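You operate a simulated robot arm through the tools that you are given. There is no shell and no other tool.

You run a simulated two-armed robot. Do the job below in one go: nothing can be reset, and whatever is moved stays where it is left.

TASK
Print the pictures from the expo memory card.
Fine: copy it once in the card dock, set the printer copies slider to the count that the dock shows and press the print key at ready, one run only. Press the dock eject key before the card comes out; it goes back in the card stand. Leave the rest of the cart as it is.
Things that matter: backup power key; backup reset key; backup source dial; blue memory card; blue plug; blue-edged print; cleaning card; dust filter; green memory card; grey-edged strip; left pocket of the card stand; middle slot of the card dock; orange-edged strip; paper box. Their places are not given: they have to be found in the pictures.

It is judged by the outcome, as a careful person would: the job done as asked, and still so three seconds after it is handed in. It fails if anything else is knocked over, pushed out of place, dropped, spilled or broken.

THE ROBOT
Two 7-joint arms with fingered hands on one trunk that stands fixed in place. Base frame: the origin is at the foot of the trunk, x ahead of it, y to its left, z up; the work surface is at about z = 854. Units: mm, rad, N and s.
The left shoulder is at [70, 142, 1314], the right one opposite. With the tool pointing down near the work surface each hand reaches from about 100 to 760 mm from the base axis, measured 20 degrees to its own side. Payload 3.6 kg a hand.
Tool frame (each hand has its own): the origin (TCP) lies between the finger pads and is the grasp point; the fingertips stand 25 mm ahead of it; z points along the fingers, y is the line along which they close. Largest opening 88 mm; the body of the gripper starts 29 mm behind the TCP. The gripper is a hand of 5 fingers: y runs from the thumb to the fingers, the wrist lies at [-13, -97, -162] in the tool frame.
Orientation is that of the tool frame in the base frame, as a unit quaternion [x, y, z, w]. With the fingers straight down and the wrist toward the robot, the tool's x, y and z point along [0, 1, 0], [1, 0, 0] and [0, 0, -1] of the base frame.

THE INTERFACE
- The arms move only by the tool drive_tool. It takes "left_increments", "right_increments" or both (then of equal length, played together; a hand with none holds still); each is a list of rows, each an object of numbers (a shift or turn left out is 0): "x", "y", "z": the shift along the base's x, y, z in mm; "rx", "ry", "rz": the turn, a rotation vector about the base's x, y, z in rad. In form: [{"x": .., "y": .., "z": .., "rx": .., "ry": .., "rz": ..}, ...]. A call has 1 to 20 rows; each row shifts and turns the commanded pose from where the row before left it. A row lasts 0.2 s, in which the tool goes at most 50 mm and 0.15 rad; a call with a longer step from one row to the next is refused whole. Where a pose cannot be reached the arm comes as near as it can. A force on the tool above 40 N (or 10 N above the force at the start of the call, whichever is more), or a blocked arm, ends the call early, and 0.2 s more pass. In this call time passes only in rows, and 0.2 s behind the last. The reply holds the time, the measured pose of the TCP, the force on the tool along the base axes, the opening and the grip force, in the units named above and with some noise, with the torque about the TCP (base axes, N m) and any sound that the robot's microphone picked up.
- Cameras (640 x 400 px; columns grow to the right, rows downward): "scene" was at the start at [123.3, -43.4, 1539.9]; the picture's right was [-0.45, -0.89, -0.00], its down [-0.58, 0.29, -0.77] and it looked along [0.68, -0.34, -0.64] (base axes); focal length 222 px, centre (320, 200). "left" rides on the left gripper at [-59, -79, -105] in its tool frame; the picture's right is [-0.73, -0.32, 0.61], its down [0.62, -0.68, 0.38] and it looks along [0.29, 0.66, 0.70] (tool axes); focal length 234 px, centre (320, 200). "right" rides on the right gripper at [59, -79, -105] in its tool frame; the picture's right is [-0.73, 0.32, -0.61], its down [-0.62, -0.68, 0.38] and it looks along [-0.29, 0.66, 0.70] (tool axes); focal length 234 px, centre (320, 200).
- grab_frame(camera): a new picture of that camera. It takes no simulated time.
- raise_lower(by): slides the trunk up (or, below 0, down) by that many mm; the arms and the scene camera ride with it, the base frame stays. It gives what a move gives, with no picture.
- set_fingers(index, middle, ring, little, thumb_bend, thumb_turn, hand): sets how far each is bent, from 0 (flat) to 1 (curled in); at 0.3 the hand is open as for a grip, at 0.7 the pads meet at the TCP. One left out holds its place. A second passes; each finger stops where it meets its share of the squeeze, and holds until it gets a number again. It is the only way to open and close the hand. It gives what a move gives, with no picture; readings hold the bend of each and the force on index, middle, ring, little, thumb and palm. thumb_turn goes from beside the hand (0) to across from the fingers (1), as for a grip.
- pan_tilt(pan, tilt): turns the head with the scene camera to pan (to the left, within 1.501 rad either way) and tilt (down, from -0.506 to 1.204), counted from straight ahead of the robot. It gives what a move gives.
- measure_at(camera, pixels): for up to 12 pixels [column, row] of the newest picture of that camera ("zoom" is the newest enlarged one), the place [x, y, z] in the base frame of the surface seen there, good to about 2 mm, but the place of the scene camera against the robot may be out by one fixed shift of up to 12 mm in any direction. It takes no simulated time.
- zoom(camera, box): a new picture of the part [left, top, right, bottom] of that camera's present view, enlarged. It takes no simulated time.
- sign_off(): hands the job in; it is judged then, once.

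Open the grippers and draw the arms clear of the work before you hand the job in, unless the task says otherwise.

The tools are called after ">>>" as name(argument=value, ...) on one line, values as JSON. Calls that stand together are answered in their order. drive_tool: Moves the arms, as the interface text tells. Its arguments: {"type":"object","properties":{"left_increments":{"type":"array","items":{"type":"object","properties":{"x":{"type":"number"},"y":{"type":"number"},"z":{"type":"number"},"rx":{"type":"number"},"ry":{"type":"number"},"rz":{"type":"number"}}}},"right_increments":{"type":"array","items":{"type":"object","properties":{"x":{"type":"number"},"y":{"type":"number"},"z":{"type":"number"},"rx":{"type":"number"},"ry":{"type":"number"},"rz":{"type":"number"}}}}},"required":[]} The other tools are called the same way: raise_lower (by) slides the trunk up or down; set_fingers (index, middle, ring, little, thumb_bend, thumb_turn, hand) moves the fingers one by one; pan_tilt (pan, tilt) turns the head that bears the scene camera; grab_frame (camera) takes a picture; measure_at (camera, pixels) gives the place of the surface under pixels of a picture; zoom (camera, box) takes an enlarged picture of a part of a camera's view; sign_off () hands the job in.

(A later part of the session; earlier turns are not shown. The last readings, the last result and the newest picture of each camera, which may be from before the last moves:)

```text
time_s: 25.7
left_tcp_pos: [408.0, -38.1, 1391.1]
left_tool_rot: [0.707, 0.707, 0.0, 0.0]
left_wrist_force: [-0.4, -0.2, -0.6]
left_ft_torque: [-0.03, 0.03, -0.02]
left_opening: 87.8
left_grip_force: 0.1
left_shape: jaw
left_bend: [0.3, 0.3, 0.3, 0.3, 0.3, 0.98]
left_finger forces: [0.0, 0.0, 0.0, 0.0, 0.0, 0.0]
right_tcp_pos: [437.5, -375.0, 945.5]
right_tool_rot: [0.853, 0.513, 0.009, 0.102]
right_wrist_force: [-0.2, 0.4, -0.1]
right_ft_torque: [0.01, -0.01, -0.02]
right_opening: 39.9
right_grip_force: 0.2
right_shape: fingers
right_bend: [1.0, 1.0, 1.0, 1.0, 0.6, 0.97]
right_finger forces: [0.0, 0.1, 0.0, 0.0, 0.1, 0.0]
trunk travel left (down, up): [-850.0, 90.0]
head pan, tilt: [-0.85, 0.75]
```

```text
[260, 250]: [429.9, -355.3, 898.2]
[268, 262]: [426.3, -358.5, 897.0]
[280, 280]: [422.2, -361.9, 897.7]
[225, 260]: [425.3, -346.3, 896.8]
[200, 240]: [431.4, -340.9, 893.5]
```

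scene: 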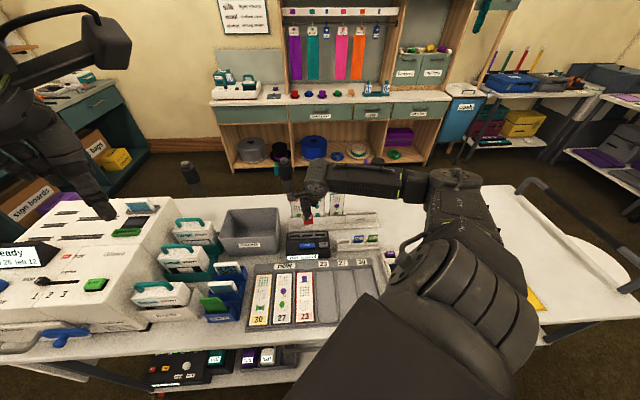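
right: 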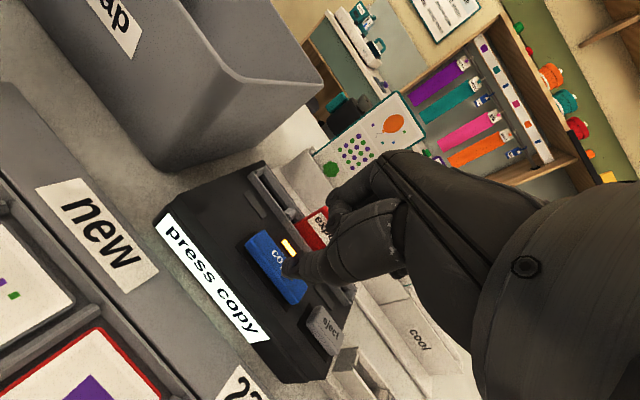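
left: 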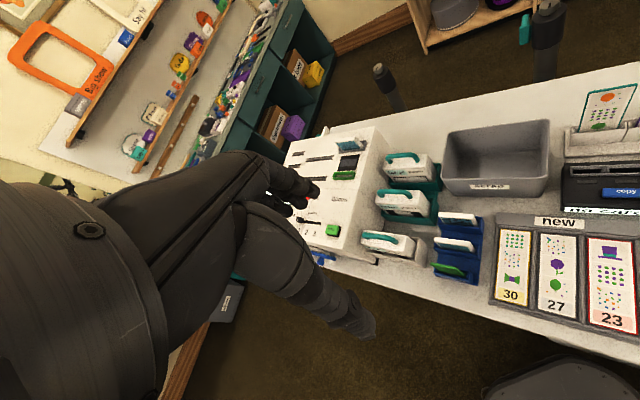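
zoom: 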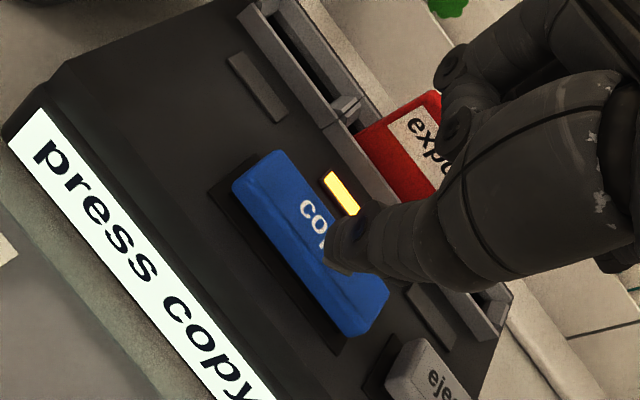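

The thumb is right over the copy key. I measure its tip and then press down in small steps.

>>> measure_at(camera="zoom", pixels=[[345, 245], [335, 262], [345, 265], [450, 130], [445, 70], [320, 235], [330, 290], [360, 300]])

>>> drive_tool(right_increments=[{"z": -4}, {"z": -3}, {"z": -3}])

>>> zoom(camera="right", box=[200, 170, 360, 330])

```text
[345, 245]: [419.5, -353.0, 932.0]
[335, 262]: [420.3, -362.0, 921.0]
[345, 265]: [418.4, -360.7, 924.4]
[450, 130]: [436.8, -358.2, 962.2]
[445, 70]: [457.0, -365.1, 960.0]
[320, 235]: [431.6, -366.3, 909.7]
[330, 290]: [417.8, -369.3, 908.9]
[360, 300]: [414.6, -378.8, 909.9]
```

```text
time_s: 26.5
left_tcp_pos: [406.3, -36.2, 1391.2]
left_tool_rot: [0.708, 0.707, 0.0, 0.001]
left_wrist_force: [-0.7, -0.3, -0.2]
left_ft_torque: [0.02, 0.0, -0.01]
left_opening: 87.7
left_grip_force: 0.0
left_shape: jaw
left_bend: [0.3, 0.3, 0.3, 0.3, 0.3, 0.98]
left_finger forces: [0.0, 0.1, 0.0, 0.0, 0.1, 0.0]
right_tcp_pos: [437.5, -374.9, 935.0]
right_tool_rot: [0.853, 0.512, 0.01, 0.103]
right_wrist_force: [-0.3, 1.1, 6.1]
right_ft_torque: [0.11, 0.09, -0.01]
right_opening: 39.9
right_grip_force: 3.1
right_shape: fingers
right_bend: [1.0, 1.0, 1.0, 1.0, 0.61, 0.98]
right_finger forces: [0.0, 0.1, 0.0, 0.1, 6.1, 0.0]
trunk travel left (down, up): [-850.0, 90.0]
head pan, tilt: [-0.85, 0.75]
heard: click
```

```text
2.50 times, centred on (280, 250) of right
```

zoom: 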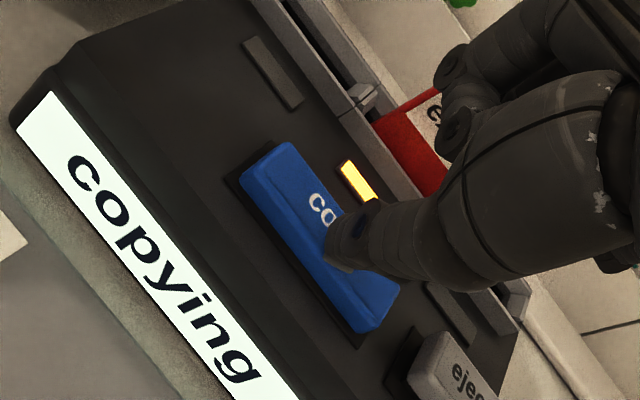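

A click was heard and the display reads "copying" — one press only. I lift straight off the key.

>>> drive_tool(right_increments=[{"z": 5}, {"z": 10}, {"z": 15}, {"z": 15}])

>>> grab_frame(camera="right")

>>> zoom(camera="right", box=[160, 190, 360, 390])

```text
time_s: 27.5
left_tcp_pos: [408.1, -37.2, 1390.0]
left_tool_rot: [0.707, 0.707, -0.001, 0.001]
left_wrist_force: [0.4, -0.6, 0.8]
left_ft_torque: [0.02, 0.0, -0.03]
left_opening: 87.4
left_grip_force: 0.1
left_shape: jaw
left_bend: [0.3, 0.3, 0.3, 0.3, 0.3, 0.98]
left_finger forces: [0.1, 0.1, 0.0, 0.0, 0.0, 0.1]
right_tcp_pos: [438.2, -375.1, 980.5]
right_tool_rot: [0.853, 0.511, 0.01, 0.102]
right_wrist_force: [0.1, -1.0, 0.1]
right_ft_torque: [-0.01, 0.02, 0.0]
right_opening: 40.1
right_grip_force: 0.1
right_shape: fingers
right_bend: [1.0, 1.0, 1.0, 1.0, 0.6, 0.97]
right_finger forces: [0.1, 0.1, 0.0, 0.0, 0.0, 0.0]
trunk travel left (down, up): [-850.0, 90.0]
head pan, tilt: [-0.85, 0.75]
```

```text
taken
```

right: 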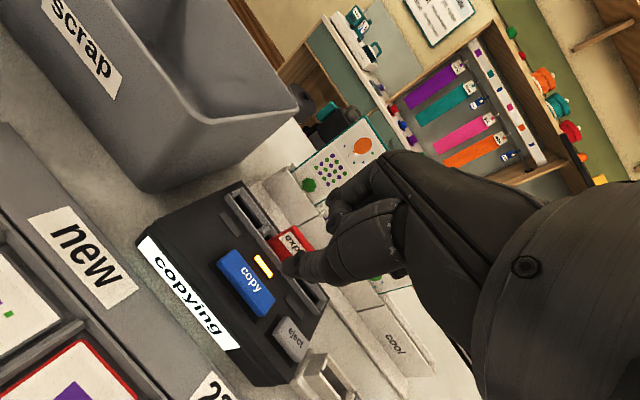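

```text
2.00 times, centred on (260, 290) of right
```

zoom: 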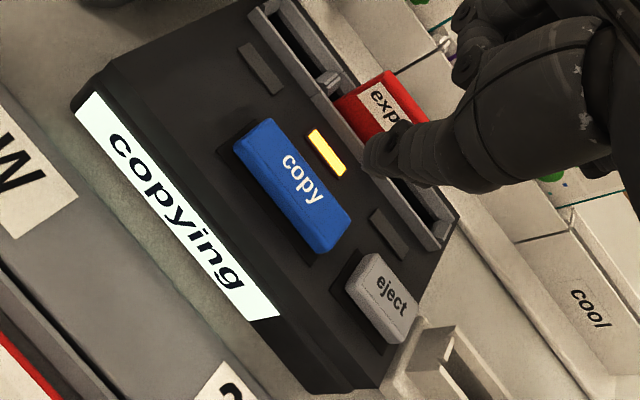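

The dock is copying. Meanwhile I bring the left hand nearer the printer for a close look at the slider and print key, with the right hand staying as it is.

>>> drive_tool(left_increments=[{"x": 20, "y": 15, "z": -15}, {"x": 25, "y": 15, "z": -15}, {"x": 25, "y": 15, "z": -15}, {"x": 25, "y": 15, "z": -15}, {"x": 25, "y": 15, "z": -15}, {"x": 20, "y": 15, "z": -15}])

>>> grab_frame(camera="left")

>>> zoom(camera="right", box=[160, 190, 360, 390])

```text
time_s: 28.9
left_tcp_pos: [549.0, 51.2, 1299.7]
left_tool_rot: [0.707, 0.707, 0.0, -0.001]
left_wrist_force: [0.6, -0.3, 0.1]
left_ft_torque: [-0.03, 0.01, -0.02]
left_opening: 87.6
left_grip_force: 0.1
left_shape: jaw
left_bend: [0.3, 0.3, 0.3, 0.3, 0.3, 0.98]
left_finger forces: [0.0, 0.0, 0.0, 0.0, 0.0, 0.1]
right_tcp_pos: [439.3, -374.3, 980.3]
right_tool_rot: [0.852, 0.513, 0.009, 0.102]
right_wrist_force: [-0.5, -0.3, 0.6]
right_ft_torque: [-0.03, -0.01, 0.02]
right_opening: 40.2
right_grip_force: 0.0
right_shape: fingers
right_bend: [1.0, 1.0, 1.0, 1.0, 0.6, 0.97]
right_finger forces: [0.0, 0.1, 0.0, 0.0, 0.1, 0.0]
trunk travel left (down, up): [-850.0, 90.0]
head pan, tilt: [-0.85, 0.75]
```

```text
taken
```

left: 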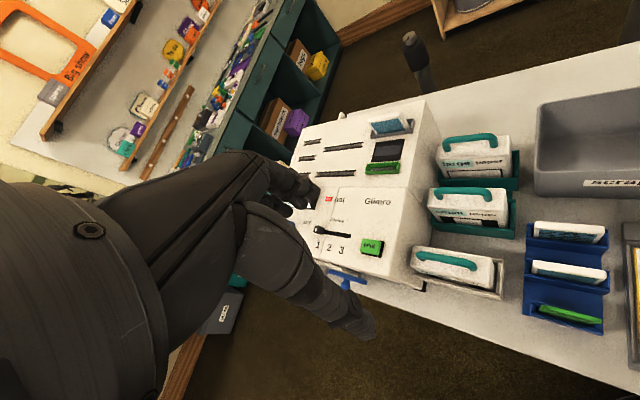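

```text
2.00 times, centred on (260, 290) of right
```

zoom: 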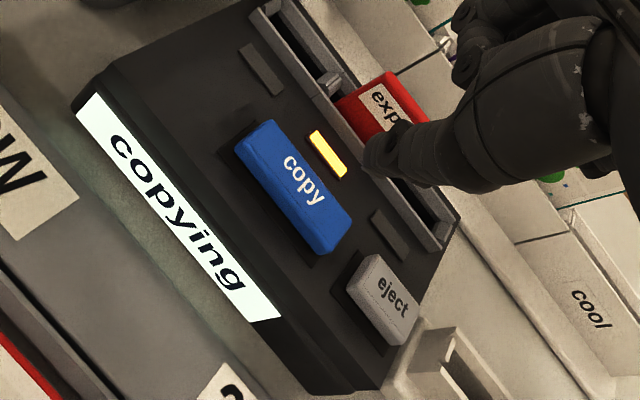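

Still copying. I zoom on the printer panel in the left picture and measure the slider, print key and numbers.

>>> zoom(camera="left", box=[290, 170, 410, 290])

>>> measure_at(camera="left", pixels=[[319, 230], [350, 236], [335, 233], [318, 244], [329, 247], [341, 250], [371, 247], [380, 250], [365, 240], [340, 195], [395, 275], [310, 225]])

```text
3.33 times, centred on (350, 230) of left
```

zoom: 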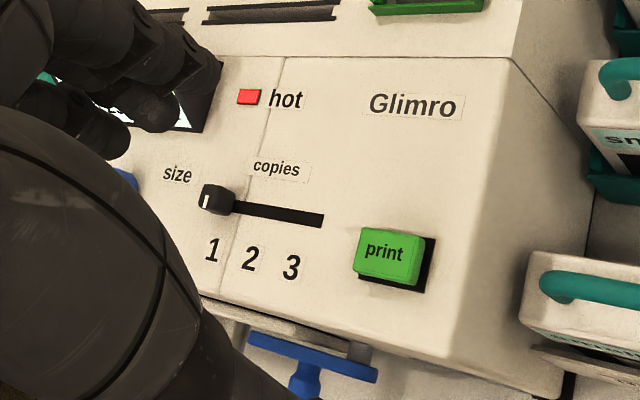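

```text
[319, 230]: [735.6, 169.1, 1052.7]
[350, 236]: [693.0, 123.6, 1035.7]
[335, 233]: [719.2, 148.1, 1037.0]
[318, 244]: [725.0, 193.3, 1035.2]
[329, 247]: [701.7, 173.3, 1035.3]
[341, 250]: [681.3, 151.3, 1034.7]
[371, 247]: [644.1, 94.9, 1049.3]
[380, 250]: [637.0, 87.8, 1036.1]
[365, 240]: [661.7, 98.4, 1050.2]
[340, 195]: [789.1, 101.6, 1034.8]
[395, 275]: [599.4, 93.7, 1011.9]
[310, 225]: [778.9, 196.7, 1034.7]
```

Slider knob top is at about (736,169,1053), the panel at z 1035, and the print key top at (644,95,1049). I fold the left fingers so the left thumb can push and press, tilt the hand so the fingers rise, and check the dock again.

>>> set_fingers(hand="left", index=1, middle=1, ring=1, little=1, thumb_bend=0.6)

>>> drive_tool(left_increments=[{"x": 20, "y": 20, "z": -20, "ry": -0.1}, {"x": 20, "y": 20, "z": -20, "ry": -0.1}, {"x": 20, "y": 20, "z": -20}, {"x": 20, "y": 10, "z": -20}])

>>> grab_frame(camera="left")

>>> zoom(camera="right", box=[160, 190, 360, 390])

```text
time_s: 29.9
left_tcp_pos: [549.4, 51.5, 1300.2]
left_tool_rot: [0.707, 0.707, -0.001, 0.0]
left_wrist_force: [-0.3, -0.9, 0.3]
left_ft_torque: [0.0, -0.02, -0.01]
left_opening: 40.2
left_grip_force: 0.1
left_shape: fingers
left_bend: [1.0, 1.0, 1.0, 1.0, 0.6, 0.98]
left_finger forces: [0.1, 0.1, 0.1, 0.0, 0.0, 0.1]
right_tcp_pos: [438.9, -373.5, 980.5]
right_tool_rot: [0.852, 0.513, 0.01, 0.102]
right_wrist_force: [-0.4, -0.4, 0.7]
right_ft_torque: [0.0, -0.03, 0.0]
right_opening: 40.2
right_grip_force: 0.0
right_shape: fingers
right_bend: [1.0, 1.0, 1.0, 1.0, 0.6, 0.97]
right_finger forces: [0.0, 0.1, 0.0, 0.0, 0.0, 0.0]
trunk travel left (down, up): [-850.0, 90.0]
head pan, tilt: [-0.85, 0.75]
```

```text
time_s: 30.9
left_tcp_pos: [629.2, 122.7, 1222.2]
left_tool_rot: [0.704, 0.703, 0.071, 0.07]
left_wrist_force: [0.1, 1.5, 0.4]
left_ft_torque: [0.0, 0.01, 0.03]
left_opening: 40.0
left_grip_force: 0.1
left_shape: fingers
left_bend: [1.0, 1.0, 1.0, 1.0, 0.6, 0.98]
left_finger forces: [0.0, 0.1, 0.1, 0.1, 0.0, 0.1]
right_tcp_pos: [439.8, -374.8, 980.3]
right_tool_rot: [0.852, 0.513, 0.008, 0.102]
right_wrist_force: [0.2, -0.5, 0.4]
right_ft_torque: [0.01, 0.01, 0.03]
right_opening: 40.2
right_grip_force: 0.0
right_shape: fingers
right_bend: [1.0, 1.0, 1.0, 1.0, 0.6, 0.97]
right_finger forces: [0.0, 0.1, 0.1, 0.1, 0.0, 0.0]
trunk travel left (down, up): [-850.0, 90.0]
head pan, tilt: [-0.85, 0.75]
```

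```text
taken
```

left: 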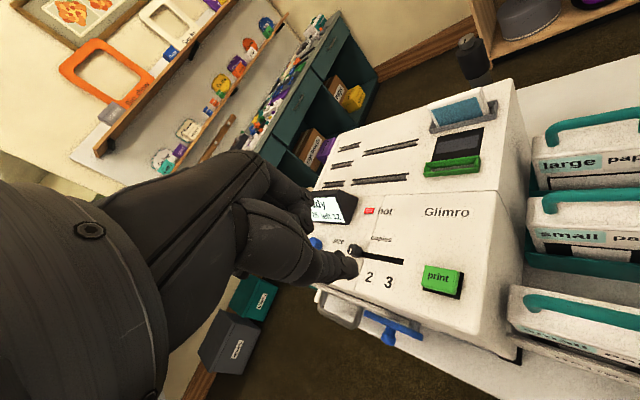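

```text
2.00 times, centred on (260, 290) of right
```

zoom: 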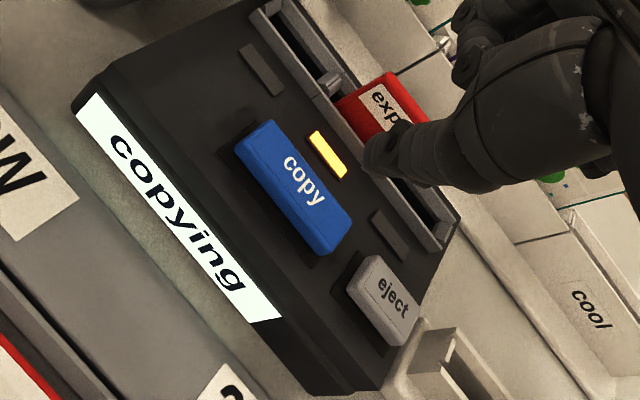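

Still copying. I zoom on the slider area of the left picture and measure the knob, slot, display block and thumb.

>>> zoom(camera="left", box=[300, 185, 480, 305])

>>> measure_at(camera="zoom", pixels=[[198, 235], [205, 228], [190, 240], [220, 242], [290, 265], [365, 270], [245, 333], [313, 350], [505, 335], [175, 120], [195, 70], [185, 285]])

```text
3.33 times, centred on (390, 245) of left
```

zoom: 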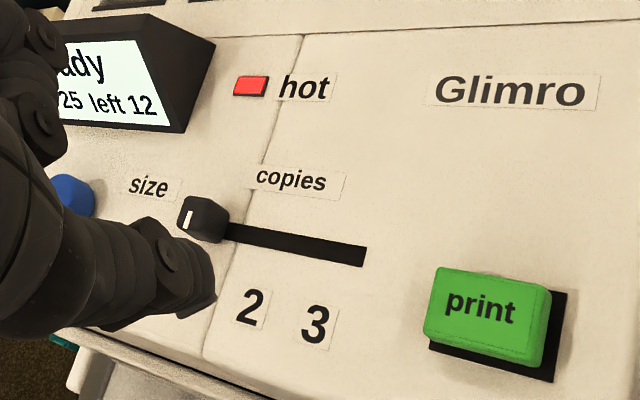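

```text
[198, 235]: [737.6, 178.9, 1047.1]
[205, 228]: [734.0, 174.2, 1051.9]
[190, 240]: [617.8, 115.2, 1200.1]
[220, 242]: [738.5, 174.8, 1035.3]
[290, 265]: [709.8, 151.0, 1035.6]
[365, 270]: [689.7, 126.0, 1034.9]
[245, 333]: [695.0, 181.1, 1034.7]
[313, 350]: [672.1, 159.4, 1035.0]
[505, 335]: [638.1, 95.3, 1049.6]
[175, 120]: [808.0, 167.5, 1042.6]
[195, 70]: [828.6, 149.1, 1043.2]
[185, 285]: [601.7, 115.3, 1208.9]
```

I measure the knob itself more finely.

>>> measure_at(camera="zoom", pixels=[[187, 220], [195, 203], [208, 206], [222, 212], [224, 225], [205, 220], [182, 212], [215, 235], [70, 190], [80, 205], [460, 275], [540, 300]])

>>> zoom(camera="right", box=[160, 190, 360, 390])

```text
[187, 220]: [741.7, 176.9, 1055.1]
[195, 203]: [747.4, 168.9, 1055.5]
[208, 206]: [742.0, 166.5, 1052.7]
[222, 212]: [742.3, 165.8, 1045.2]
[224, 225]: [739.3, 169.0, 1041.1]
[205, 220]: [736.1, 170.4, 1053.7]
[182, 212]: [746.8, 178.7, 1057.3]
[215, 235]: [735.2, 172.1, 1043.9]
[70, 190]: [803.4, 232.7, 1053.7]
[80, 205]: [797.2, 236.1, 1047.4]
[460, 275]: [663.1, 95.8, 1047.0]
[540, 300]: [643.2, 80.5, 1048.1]
```

```text
2.00 times, centred on (260, 290) of right
```

zoom: 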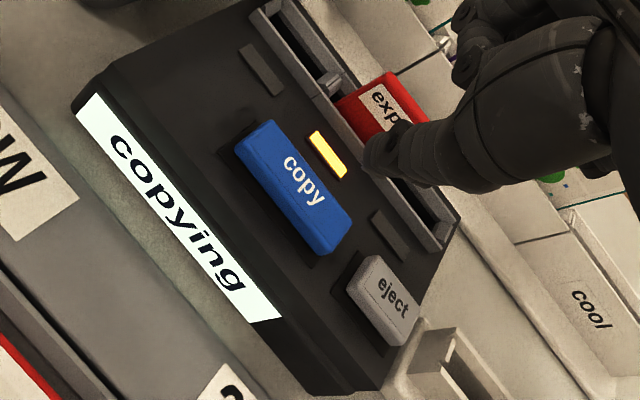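

The knob's white mark is at s≈-650 (label 1), with label 2 at s≈-619.5 and label 3 at -588.5. I bring the left thumb to a hover beside the knob's left side, above panel height, while copying goes on.

>>> drive_tool(left_increments=[{"x": 23, "y": 12, "z": -18}, {"x": 23, "y": 12, "z": -18}, {"x": 23, "y": 12, "z": -18}, {"x": 23, "y": 12, "z": -18}, {"x": 23, "y": 12, "z": -18}, {"x": 24, "y": 12, "z": -18}])

>>> grab_frame(camera="left")

>>> zoom(camera="left", box=[270, 185, 450, 345])

>>> zoom(camera="right", box=[160, 190, 360, 390])

```text
time_s: 32.3
left_tcp_pos: [768.4, 192.5, 1111.8]
left_tool_rot: [0.703, 0.704, 0.07, 0.07]
left_wrist_force: [1.1, -0.6, -0.6]
left_ft_torque: [0.02, 0.02, 0.01]
left_opening: 40.1
left_grip_force: 0.1
left_shape: fingers
left_bend: [1.0, 1.0, 1.0, 1.0, 0.6, 0.98]
left_finger forces: [0.1, 0.0, 0.0, 0.0, 0.0, 0.0]
right_tcp_pos: [440.1, -375.2, 979.3]
right_tool_rot: [0.853, 0.512, 0.009, 0.101]
right_wrist_force: [0.4, 0.6, 0.6]
right_ft_torque: [0.01, 0.0, -0.03]
right_opening: 40.2
right_grip_force: 0.0
right_shape: fingers
right_bend: [1.0, 1.0, 1.0, 1.0, 0.6, 0.97]
right_finger forces: [0.0, 0.1, 0.0, 0.0, 0.0, 0.0]
trunk travel left (down, up): [-850.0, 90.0]
head pan, tilt: [-0.85, 0.75]
```

```text
taken
```

left: 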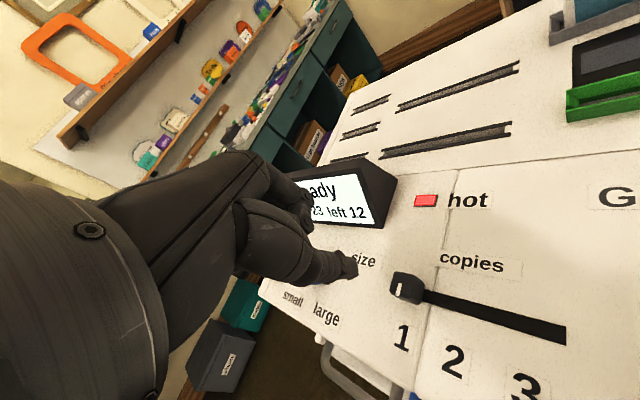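

```text
2.50 times, centred on (360, 265) of left
```

zoom: 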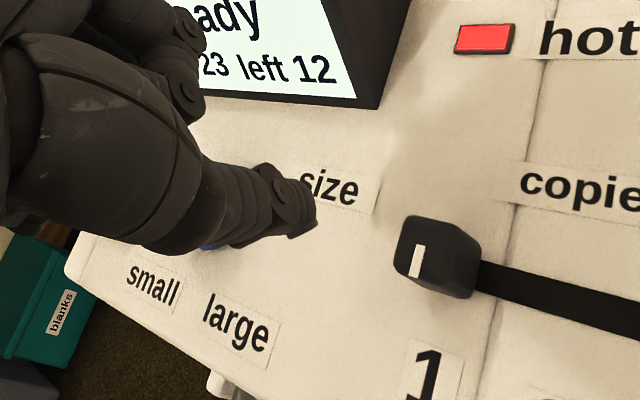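

```text
2.00 times, centred on (260, 290) of right
```

zoom: 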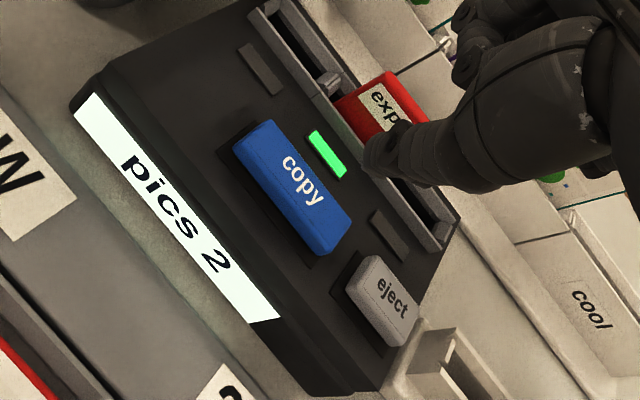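

The dock now shows "pics 2" with a green light, so the slider must go to 2. I measure the thumb tip and the knob in the left view.

>>> zoom(camera="left", box=[290, 155, 470, 345])

>>> measure_at(camera="left", pixels=[[350, 272], [354, 264], [345, 278], [352, 258], [400, 290], [398, 282], [412, 280], [418, 298], [403, 338], [453, 360], [312, 200], [320, 225]])

```text
2.11 times, centred on (380, 250) of left
```

zoom: 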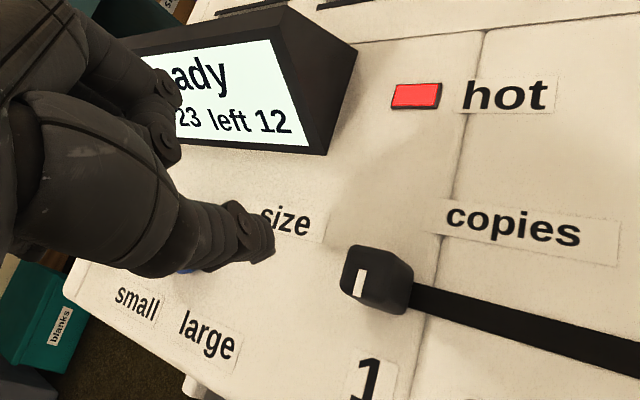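

```text
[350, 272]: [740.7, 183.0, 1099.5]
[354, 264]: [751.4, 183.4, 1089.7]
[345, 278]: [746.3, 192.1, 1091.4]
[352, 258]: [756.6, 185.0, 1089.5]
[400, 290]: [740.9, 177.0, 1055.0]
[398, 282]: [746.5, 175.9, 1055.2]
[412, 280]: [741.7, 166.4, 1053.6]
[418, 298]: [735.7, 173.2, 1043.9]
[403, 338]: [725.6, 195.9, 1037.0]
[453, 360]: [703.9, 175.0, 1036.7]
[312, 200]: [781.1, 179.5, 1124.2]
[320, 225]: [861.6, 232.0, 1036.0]
```

The thumb tip is at about (755,190,1086), just left of the knob. I move 6 mm further left, then lower until the tip is about 5 mm above the panel.

>>> drive_tool(left_increments=[{"x": 4.3, "y": 4.3}, {"z": -12}, {"z": -12}, {"z": -12}, {"z": -8}])

>>> grab_frame(camera="left")

>>> zoom(camera="left", box=[290, 175, 470, 345])

>>> measure_at(camera="zoom", pixels=[[250, 240], [265, 225], [240, 255], [340, 280], [375, 285], [300, 330]])

```text
time_s: 33.5
left_tcp_pos: [769.8, 199.2, 1069.2]
left_tool_rot: [0.704, 0.704, 0.07, 0.069]
left_wrist_force: [0.0, -0.3, 0.4]
left_ft_torque: [0.0, 0.01, -0.01]
left_opening: 40.1
left_grip_force: 0.0
left_shape: fingers
left_bend: [1.0, 1.0, 1.0, 1.0, 0.6, 0.98]
left_finger forces: [0.1, 0.0, 0.1, 0.0, 0.0, 0.0]
right_tcp_pos: [439.3, -374.0, 980.2]
right_tool_rot: [0.853, 0.512, 0.009, 0.102]
right_wrist_force: [-0.1, -0.2, 0.2]
right_ft_torque: [0.03, 0.0, -0.02]
right_opening: 40.1
right_grip_force: 0.1
right_shape: fingers
right_bend: [1.0, 1.0, 1.0, 1.0, 0.6, 0.97]
right_finger forces: [0.1, 0.0, 0.0, 0.0, 0.0, 0.0]
trunk travel left (down, up): [-850.0, 90.0]
head pan, tilt: [-0.85, 0.75]
```

```text
taken
```

left: 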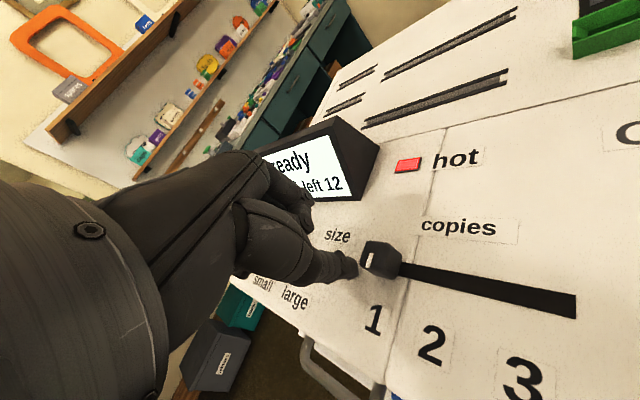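

```text
2.35 times, centred on (380, 260) of left
```

zoom: 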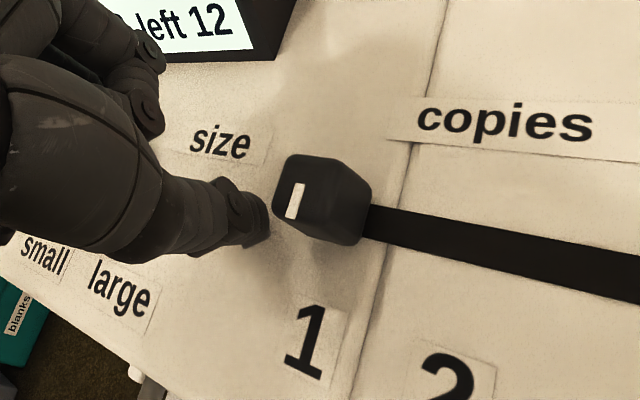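

```text
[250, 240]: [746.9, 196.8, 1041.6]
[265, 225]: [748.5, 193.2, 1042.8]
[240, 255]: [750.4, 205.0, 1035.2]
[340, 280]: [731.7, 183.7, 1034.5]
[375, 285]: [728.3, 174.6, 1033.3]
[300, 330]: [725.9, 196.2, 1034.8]
```

The thumb tip is beside the knob at z≈1041. I centre it on the slot line and push along the slot by about 30 mm in small steps.

>>> drive_tool(left_increments=[{"x": 2.8, "y": -2.8}, {"x": -3.5, "y": -3.5}, {"x": -3.5, "y": -3.5}, {"x": -3.5, "y": -3.5}, {"x": -3.5, "y": -3.5}, {"x": -3.5, "y": -3.5}, {"x": -3.5, "y": -3.5}])

>>> grab_frame(camera="left")

>>> zoom(camera="left", box=[290, 175, 470, 345])

>>> measure_at(camera="zoom", pixels=[[290, 205], [300, 195], [340, 220], [320, 200]])

```text
time_s: 35.1
left_tcp_pos: [751.8, 174.1, 1067.7]
left_tool_rot: [0.704, 0.704, 0.071, 0.07]
left_wrist_force: [0.7, 0.4, -0.4]
left_ft_torque: [0.01, 0.0, 0.04]
left_opening: 40.1
left_grip_force: 0.1
left_shape: fingers
left_bend: [1.0, 1.0, 1.0, 1.0, 0.6, 0.98]
left_finger forces: [0.0, 0.0, 0.0, 0.0, 0.0, 0.0]
right_tcp_pos: [437.5, -375.1, 981.4]
right_tool_rot: [0.853, 0.511, 0.01, 0.102]
right_wrist_force: [-0.1, 0.2, -1.0]
right_ft_torque: [-0.01, -0.01, 0.03]
right_opening: 40.1
right_grip_force: 0.1
right_shape: fingers
right_bend: [1.0, 1.0, 1.0, 1.0, 0.6, 0.97]
right_finger forces: [0.0, 0.1, 0.0, 0.0, 0.0, 0.0]
trunk travel left (down, up): [-850.0, 90.0]
head pan, tilt: [-0.85, 0.75]
```

```text
taken
```

left: 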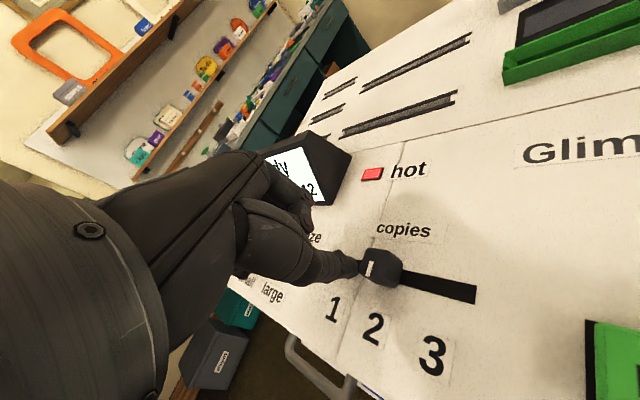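

```text
2.35 times, centred on (380, 260) of left
```

zoom: 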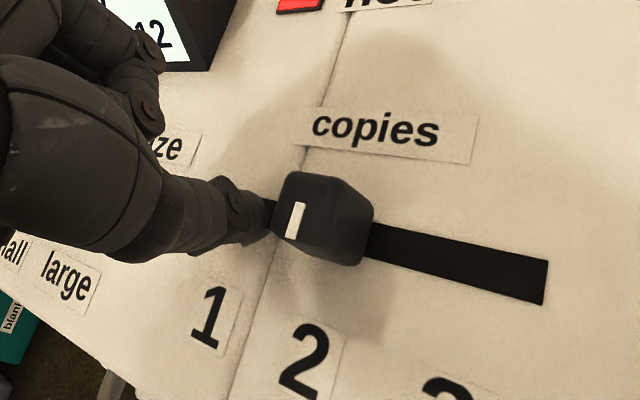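

```text
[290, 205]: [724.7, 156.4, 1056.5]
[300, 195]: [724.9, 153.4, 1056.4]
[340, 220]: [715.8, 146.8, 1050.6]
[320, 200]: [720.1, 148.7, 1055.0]
```

The knob followed and is now near 2. I measure the white mark and the number labels in this same view.

>>> measure_at(camera="zoom", pixels=[[296, 215], [295, 225], [297, 207], [210, 315], [205, 300], [303, 362], [300, 345], [448, 395], [545, 280], [270, 200]])

```text
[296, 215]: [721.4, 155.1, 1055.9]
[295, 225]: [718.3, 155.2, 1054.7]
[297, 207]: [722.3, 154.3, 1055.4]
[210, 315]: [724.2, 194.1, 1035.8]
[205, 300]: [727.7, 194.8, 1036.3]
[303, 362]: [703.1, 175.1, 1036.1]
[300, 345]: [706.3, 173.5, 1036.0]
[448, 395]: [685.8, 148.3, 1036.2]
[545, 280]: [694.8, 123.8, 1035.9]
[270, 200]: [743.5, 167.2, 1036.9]
```

The mark is at s≈-619.3, label 2 at about -620. I back the thumb off to the left and raise it to see the result clearly.

>>> drive_tool(left_increments=[{"x": 3, "y": 3}, {"x": 4, "y": 4}, {"x": 2, "y": 2, "z": 10}, {"z": 20}, {"z": 25}])

>>> grab_frame(camera="left")

>>> zoom(camera="left", box=[340, 220, 520, 380])

```text
time_s: 36.3
left_tcp_pos: [760.5, 183.4, 1124.0]
left_tool_rot: [0.703, 0.704, 0.07, 0.071]
left_wrist_force: [0.3, -0.3, -0.4]
left_ft_torque: [0.0, 0.02, -0.02]
left_opening: 39.9
left_grip_force: 0.0
left_shape: fingers
left_bend: [1.0, 1.0, 1.0, 1.0, 0.6, 0.98]
left_finger forces: [0.1, 0.0, 0.0, 0.0, 0.0, 0.0]
right_tcp_pos: [439.7, -373.9, 979.5]
right_tool_rot: [0.853, 0.512, 0.01, 0.103]
right_wrist_force: [0.2, -0.4, 0.1]
right_ft_torque: [-0.01, 0.01, 0.02]
right_opening: 40.0
right_grip_force: 0.2
right_shape: fingers
right_bend: [1.0, 1.0, 1.0, 1.0, 0.6, 0.97]
right_finger forces: [0.0, 0.1, 0.1, 0.0, 0.0, 0.0]
trunk travel left (down, up): [-850.0, 90.0]
head pan, tilt: [-0.85, 0.75]
```

```text
taken
```

left: 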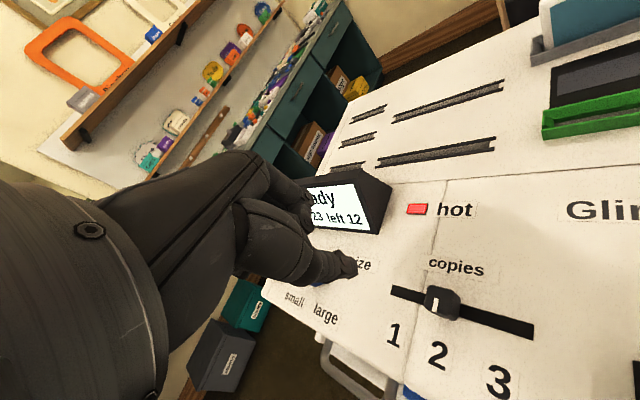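

```text
2.50 times, centred on (430, 300) of left
```

zoom: 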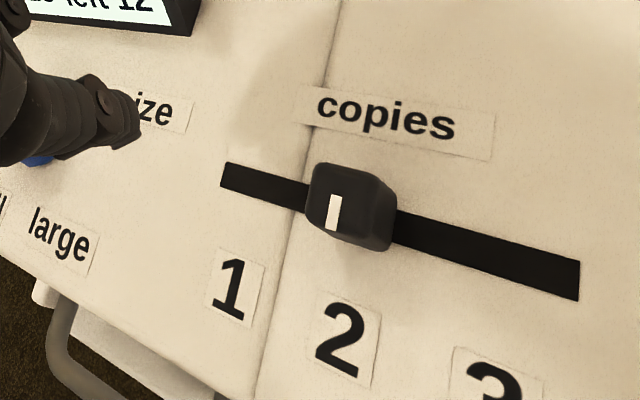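

The knob is at 2 by eye. I verify against the slot ends and labels by measuring.

>>> measure_at(camera="zoom", pixels=[[224, 176], [578, 280], [333, 205], [332, 215], [334, 198], [350, 195], [230, 290], [340, 340], [232, 275], [345, 325], [500, 385], [320, 180]])

```text
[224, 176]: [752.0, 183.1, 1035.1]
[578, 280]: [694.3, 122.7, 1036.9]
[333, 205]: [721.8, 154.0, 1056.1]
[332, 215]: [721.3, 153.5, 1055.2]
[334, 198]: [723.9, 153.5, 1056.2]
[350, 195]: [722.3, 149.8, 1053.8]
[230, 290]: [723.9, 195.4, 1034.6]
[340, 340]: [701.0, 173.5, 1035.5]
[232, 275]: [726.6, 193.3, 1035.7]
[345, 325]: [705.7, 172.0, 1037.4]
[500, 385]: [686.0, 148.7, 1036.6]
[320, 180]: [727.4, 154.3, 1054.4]
```

The slot runs from s=-661.2 to -577.7, so its middle is -619.5 and the mark sits at -619.4: the slider is on 2. Now I carry the left thumb over to above the print key at about (646,95,1049).

>>> drive_tool(left_increments=[{"x": -20, "y": -15}, {"x": -20, "y": -16}, {"x": -20, "y": -16}, {"x": -20, "y": -16}, {"x": -20, "y": -15, "z": -10}])

>>> grab_frame(camera="left")

>>> zoom(camera="left", box=[270, 180, 470, 380])

>>> pan_tilt(pan=-0.2, tilt=0.6)

>>> grab_frame(camera="scene")

```text
time_s: 37.5
left_tcp_pos: [661.1, 104.7, 1113.2]
left_tool_rot: [0.703, 0.704, 0.071, 0.071]
left_wrist_force: [0.2, 0.3, -0.2]
left_ft_torque: [0.01, -0.01, -0.02]
left_opening: 40.2
left_grip_force: 0.0
left_shape: fingers
left_bend: [1.0, 1.0, 1.0, 1.0, 0.6, 0.98]
left_finger forces: [0.0, 0.0, 0.0, 0.0, 0.1, 0.1]
right_tcp_pos: [439.4, -375.3, 979.3]
right_tool_rot: [0.852, 0.513, 0.009, 0.102]
right_wrist_force: [-0.1, 0.1, -0.8]
right_ft_torque: [-0.01, 0.02, 0.02]
right_opening: 40.1
right_grip_force: 0.0
right_shape: fingers
right_bend: [1.0, 1.0, 1.0, 1.0, 0.6, 0.97]
right_finger forces: [0.0, 0.0, 0.0, 0.0, 0.1, 0.0]
trunk travel left (down, up): [-850.0, 90.0]
head pan, tilt: [-0.85, 0.75]
```

```text
taken
```

left: 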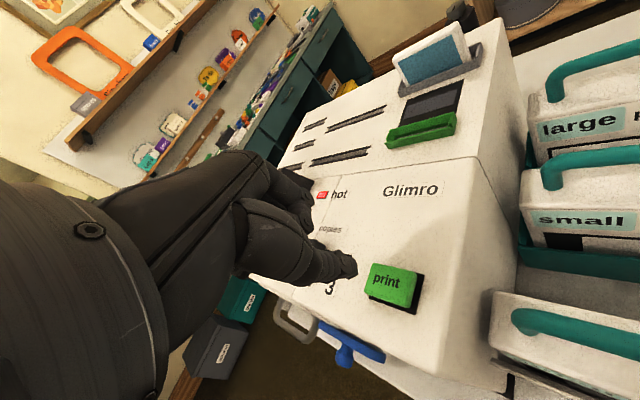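

```text
2.00 times, centred on (370, 280) of left
```

zoom: 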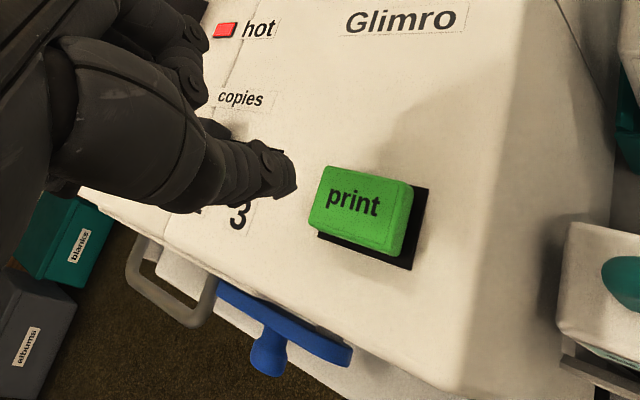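

```text
time_s: 38.5
left_tcp_pos: [663.1, 104.7, 1114.2]
left_tool_rot: [0.704, 0.703, 0.07, 0.071]
left_wrist_force: [0.8, 0.3, 1.7]
left_ft_torque: [-0.03, -0.03, -0.01]
left_opening: 39.9
left_grip_force: 0.0
left_shape: fingers
left_bend: [1.0, 1.0, 1.0, 1.0, 0.6, 0.98]
left_finger forces: [0.0, 0.0, 0.0, 0.1, 0.1, 0.0]
right_tcp_pos: [438.5, -373.8, 980.2]
right_tool_rot: [0.852, 0.513, 0.01, 0.102]
right_wrist_force: [0.0, 0.1, 0.7]
right_ft_torque: [0.03, 0.0, -0.01]
right_opening: 40.2
right_grip_force: 0.0
right_shape: fingers
right_bend: [1.0, 1.0, 1.0, 1.0, 0.6, 0.97]
right_finger forces: [0.0, 0.0, 0.0, 0.0, 0.1, 0.0]
trunk travel left (down, up): [-850.0, 90.0]
head pan, tilt: [-0.201, 0.6]
```

```text
taken
```

scene: 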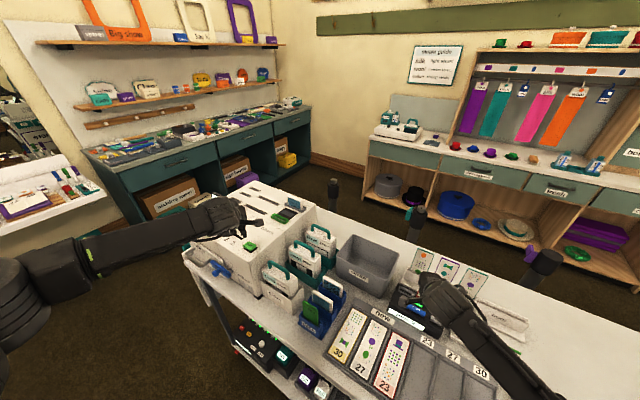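

I measure the thumb tip relative to the print key from a fresh left zoom.

>>> zoom(camera="left", box=[270, 180, 470, 380])

>>> measure_at(camera="zoom", pixels=[[288, 185], [280, 170], [292, 170], [270, 190], [360, 205], [325, 175], [405, 190], [388, 245], [315, 220], [280, 192]])

>>> zoom(camera="scene", box=[190, 180, 310, 280])

```text
2.00 times, centred on (370, 280) of left
```

zoom: 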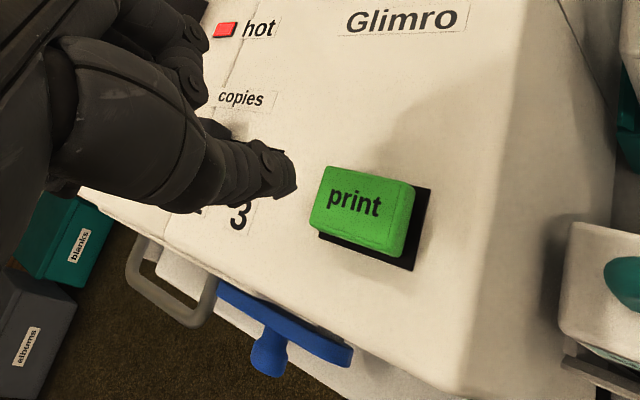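

```text
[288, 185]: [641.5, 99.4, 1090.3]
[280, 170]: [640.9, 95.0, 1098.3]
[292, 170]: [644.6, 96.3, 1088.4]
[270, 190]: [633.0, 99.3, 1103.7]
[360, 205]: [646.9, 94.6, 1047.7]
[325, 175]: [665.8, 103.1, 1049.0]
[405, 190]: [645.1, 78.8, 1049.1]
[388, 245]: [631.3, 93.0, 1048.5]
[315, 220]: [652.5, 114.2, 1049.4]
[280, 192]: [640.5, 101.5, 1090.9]
```

```text
4.00 times, centred on (250, 230) of scene
```

zoom: 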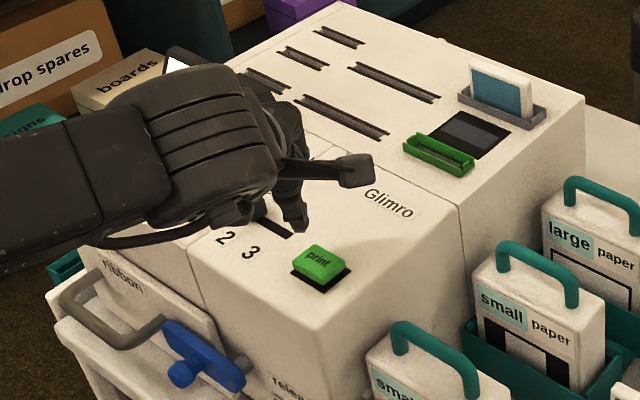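

The print key's centre is about (649,97) and the thumb tip is within 3 mm of being above it. I check the bit of printer display still visible behind the hand before pressing.

>>> zoom(camera="scene", box=[195, 180, 245, 215])

>>> zoom(camera="left", box=[260, 150, 340, 210])

```text
11.43 times, centred on (220, 198) of scene
```

zoom: 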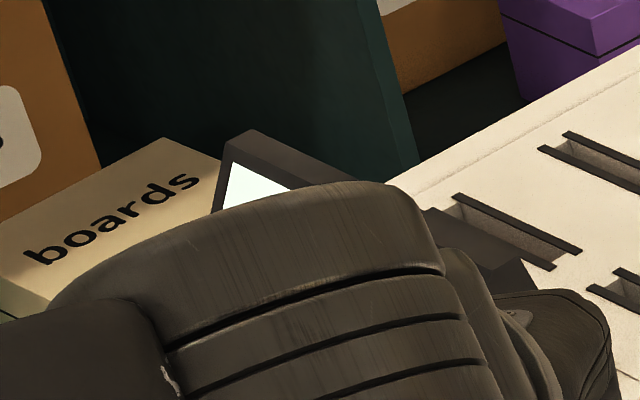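

```text
6.67 times, centred on (300, 180) of left
```

zoom: 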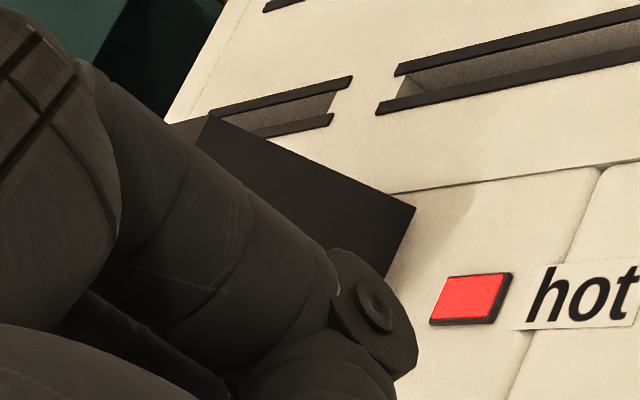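

The display is hidden from here, but it read "ready … left 12" in every view up to a moment ago (t=36 s) with nothing started since. I lower the thumb to just above the print key.

>>> drive_tool(left_increments=[{"x": -1, "y": -3, "z": -12}, {"z": -11}, {"z": -8}])

>>> zoom(camera="left", box=[270, 160, 470, 360])

>>> measure_at(camera="zoom", pixels=[[285, 225], [275, 210], [292, 210], [300, 250], [350, 260], [280, 270]])

>>> zoom(camera="scene", box=[230, 210, 290, 260])

```text
time_s: 39.3
left_tcp_pos: [661.2, 102.3, 1083.4]
left_tool_rot: [0.703, 0.704, 0.071, 0.071]
left_wrist_force: [-0.3, -1.0, -1.5]
left_ft_torque: [0.01, -0.01, -0.02]
left_opening: 39.9
left_grip_force: 0.1
left_shape: fingers
left_bend: [1.0, 1.0, 1.0, 1.0, 0.6, 0.98]
left_finger forces: [0.1, 0.0, 0.1, 0.0, 0.0, 0.0]
right_tcp_pos: [439.1, -374.6, 980.5]
right_tool_rot: [0.852, 0.513, 0.01, 0.102]
right_wrist_force: [0.4, 0.3, 0.4]
right_ft_torque: [-0.01, -0.01, -0.02]
right_opening: 40.4
right_grip_force: 0.1
right_shape: fingers
right_bend: [1.0, 1.0, 1.0, 1.0, 0.6, 0.97]
right_finger forces: [0.1, 0.0, 0.1, 0.0, 0.1, 0.1]
trunk travel left (down, up): [-850.0, 90.0]
head pan, tilt: [-0.201, 0.6]
```

```text
2.00 times, centred on (370, 260) of left
```

zoom: 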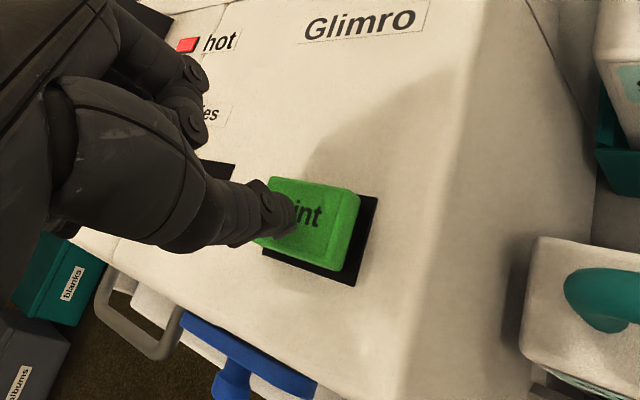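

```text
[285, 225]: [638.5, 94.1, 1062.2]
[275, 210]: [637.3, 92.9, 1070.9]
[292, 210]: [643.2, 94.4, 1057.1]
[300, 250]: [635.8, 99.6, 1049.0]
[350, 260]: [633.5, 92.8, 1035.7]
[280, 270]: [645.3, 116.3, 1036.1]
```

```text
8.00 times, centred on (260, 235) of scene
```

zoom: 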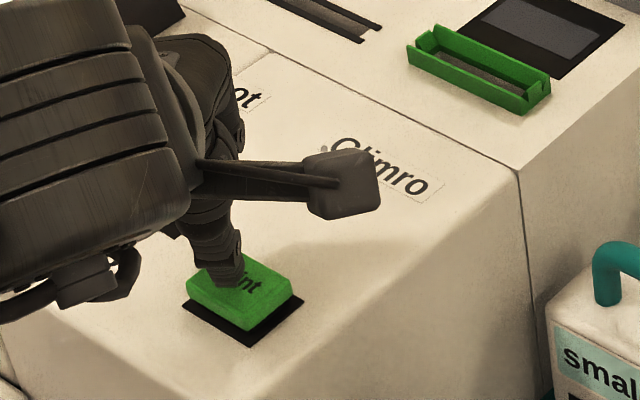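

The thumb tip is about 8 mm above the middle of the print key. I press gently.

>>> drive_tool(left_increments=[{"z": -4}, {"z": -3}])

```text
time_s: 39.9
left_tcp_pos: [660.1, 101.7, 1076.2]
left_tool_rot: [0.704, 0.703, 0.071, 0.071]
left_wrist_force: [0.1, 0.2, 3.0]
left_ft_torque: [-0.03, 0.05, -0.01]
left_opening: 39.8
left_grip_force: 1.7
left_shape: fingers
left_bend: [1.0, 1.0, 1.0, 1.0, 0.61, 0.98]
left_finger forces: [0.0, 0.1, 0.0, 0.0, 3.0, 0.0]
right_tcp_pos: [439.1, -374.9, 982.4]
right_tool_rot: [0.853, 0.511, 0.009, 0.102]
right_wrist_force: [0.6, -0.9, 0.6]
right_ft_torque: [-0.01, 0.01, 0.01]
right_opening: 40.0
right_grip_force: 0.1
right_shape: fingers
right_bend: [1.0, 1.0, 1.0, 1.0, 0.6, 0.97]
right_finger forces: [0.0, 0.0, 0.0, 0.0, 0.1, 0.0]
trunk travel left (down, up): [-850.0, 90.0]
head pan, tilt: [-0.201, 0.6]
heard: click
```

A click was heard at 3 N. I lift straight off and move the left hand back toward the robot so the display can be seen.

>>> drive_tool(left_increments=[{"z": 8}, {"z": 15}, {"z": 25}, {"z": 30}, {"x": -25, "y": 10, "z": 25}, {"x": -35, "y": 15, "z": 20}, {"x": -35, "y": 15, "z": 15}])

>>> grab_frame(camera="scene")

>>> grab_frame(camera="left")

>>> zoom(camera="scene", box=[190, 170, 310, 270])

>>> zoom(camera="right", box=[160, 190, 360, 390])

```text
time_s: 41.5
left_tcp_pos: [563.8, 143.8, 1218.0]
left_tool_rot: [0.703, 0.704, 0.071, 0.071]
left_wrist_force: [-0.3, -0.3, 0.4]
left_ft_torque: [-0.01, -0.04, -0.02]
left_opening: 40.2
left_grip_force: 0.0
left_shape: fingers
left_bend: [1.0, 1.0, 1.0, 1.0, 0.6, 0.97]
left_finger forces: [0.0, 0.0, 0.0, 0.0, 0.0, 0.1]
right_tcp_pos: [438.5, -375.2, 980.8]
right_tool_rot: [0.853, 0.511, 0.009, 0.103]
right_wrist_force: [0.1, 0.3, -0.3]
right_ft_torque: [-0.02, 0.0, 0.01]
right_opening: 40.1
right_grip_force: 0.1
right_shape: fingers
right_bend: [1.0, 1.0, 1.0, 1.0, 0.6, 0.97]
right_finger forces: [0.0, 0.0, 0.0, 0.1, 0.1, 0.0]
trunk travel left (down, up): [-850.0, 90.0]
head pan, tilt: [-0.201, 0.6]
```

```text
taken
```

scene: 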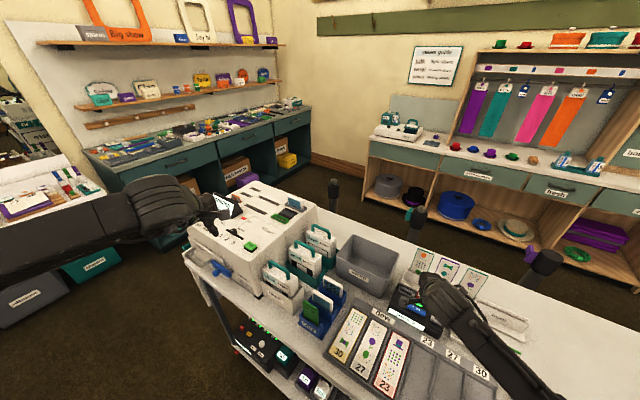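

```text
taken
```

left: 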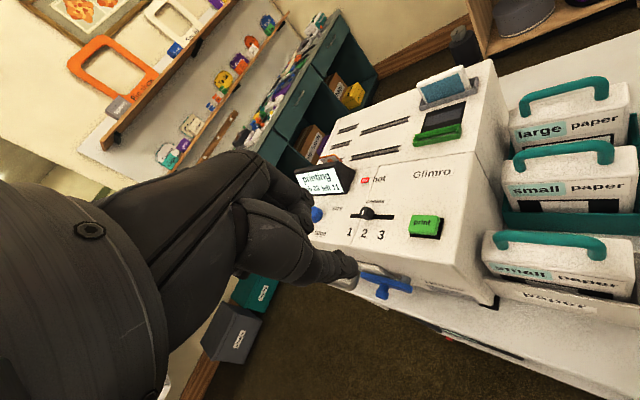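

```text
4.00 times, centred on (250, 220) of scene
```

zoom: 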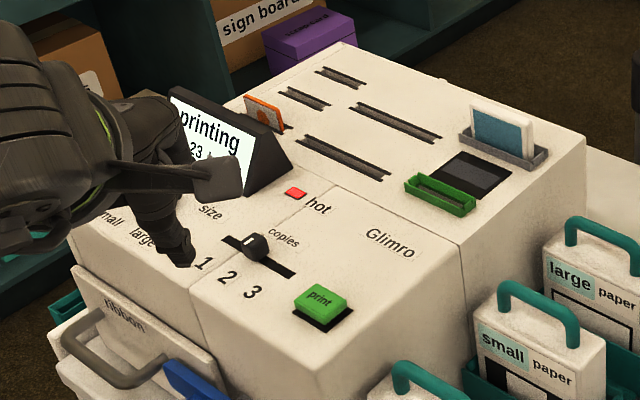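

```text
2.00 times, centred on (260, 290) of right
```

zoom: 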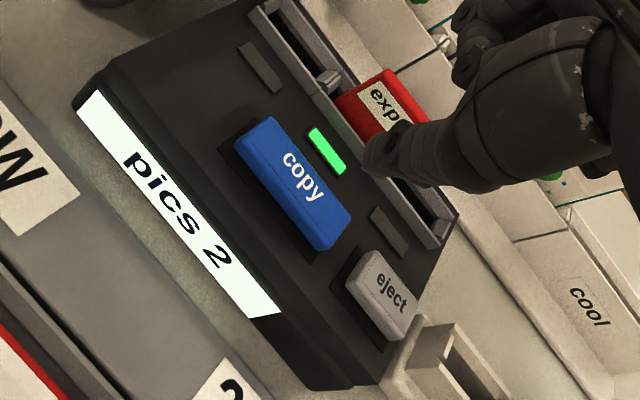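

The printer says "printing", left 11, and the first print is out. Next the eject key: I measure its top face in the right view.

>>> measure_at(camera="zoom", pixels=[[385, 293], [372, 258], [352, 285], [385, 330], [408, 308], [395, 280], [365, 150], [375, 150], [370, 165], [295, 180], [400, 140], [385, 165]])

```text
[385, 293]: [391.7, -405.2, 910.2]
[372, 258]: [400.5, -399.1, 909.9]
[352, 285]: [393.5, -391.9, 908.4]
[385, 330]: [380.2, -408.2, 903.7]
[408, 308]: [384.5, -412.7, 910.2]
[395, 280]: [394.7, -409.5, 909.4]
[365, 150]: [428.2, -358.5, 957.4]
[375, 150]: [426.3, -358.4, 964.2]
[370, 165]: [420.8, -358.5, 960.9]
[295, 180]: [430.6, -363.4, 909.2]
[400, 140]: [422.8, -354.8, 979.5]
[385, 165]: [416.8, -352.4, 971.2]
```

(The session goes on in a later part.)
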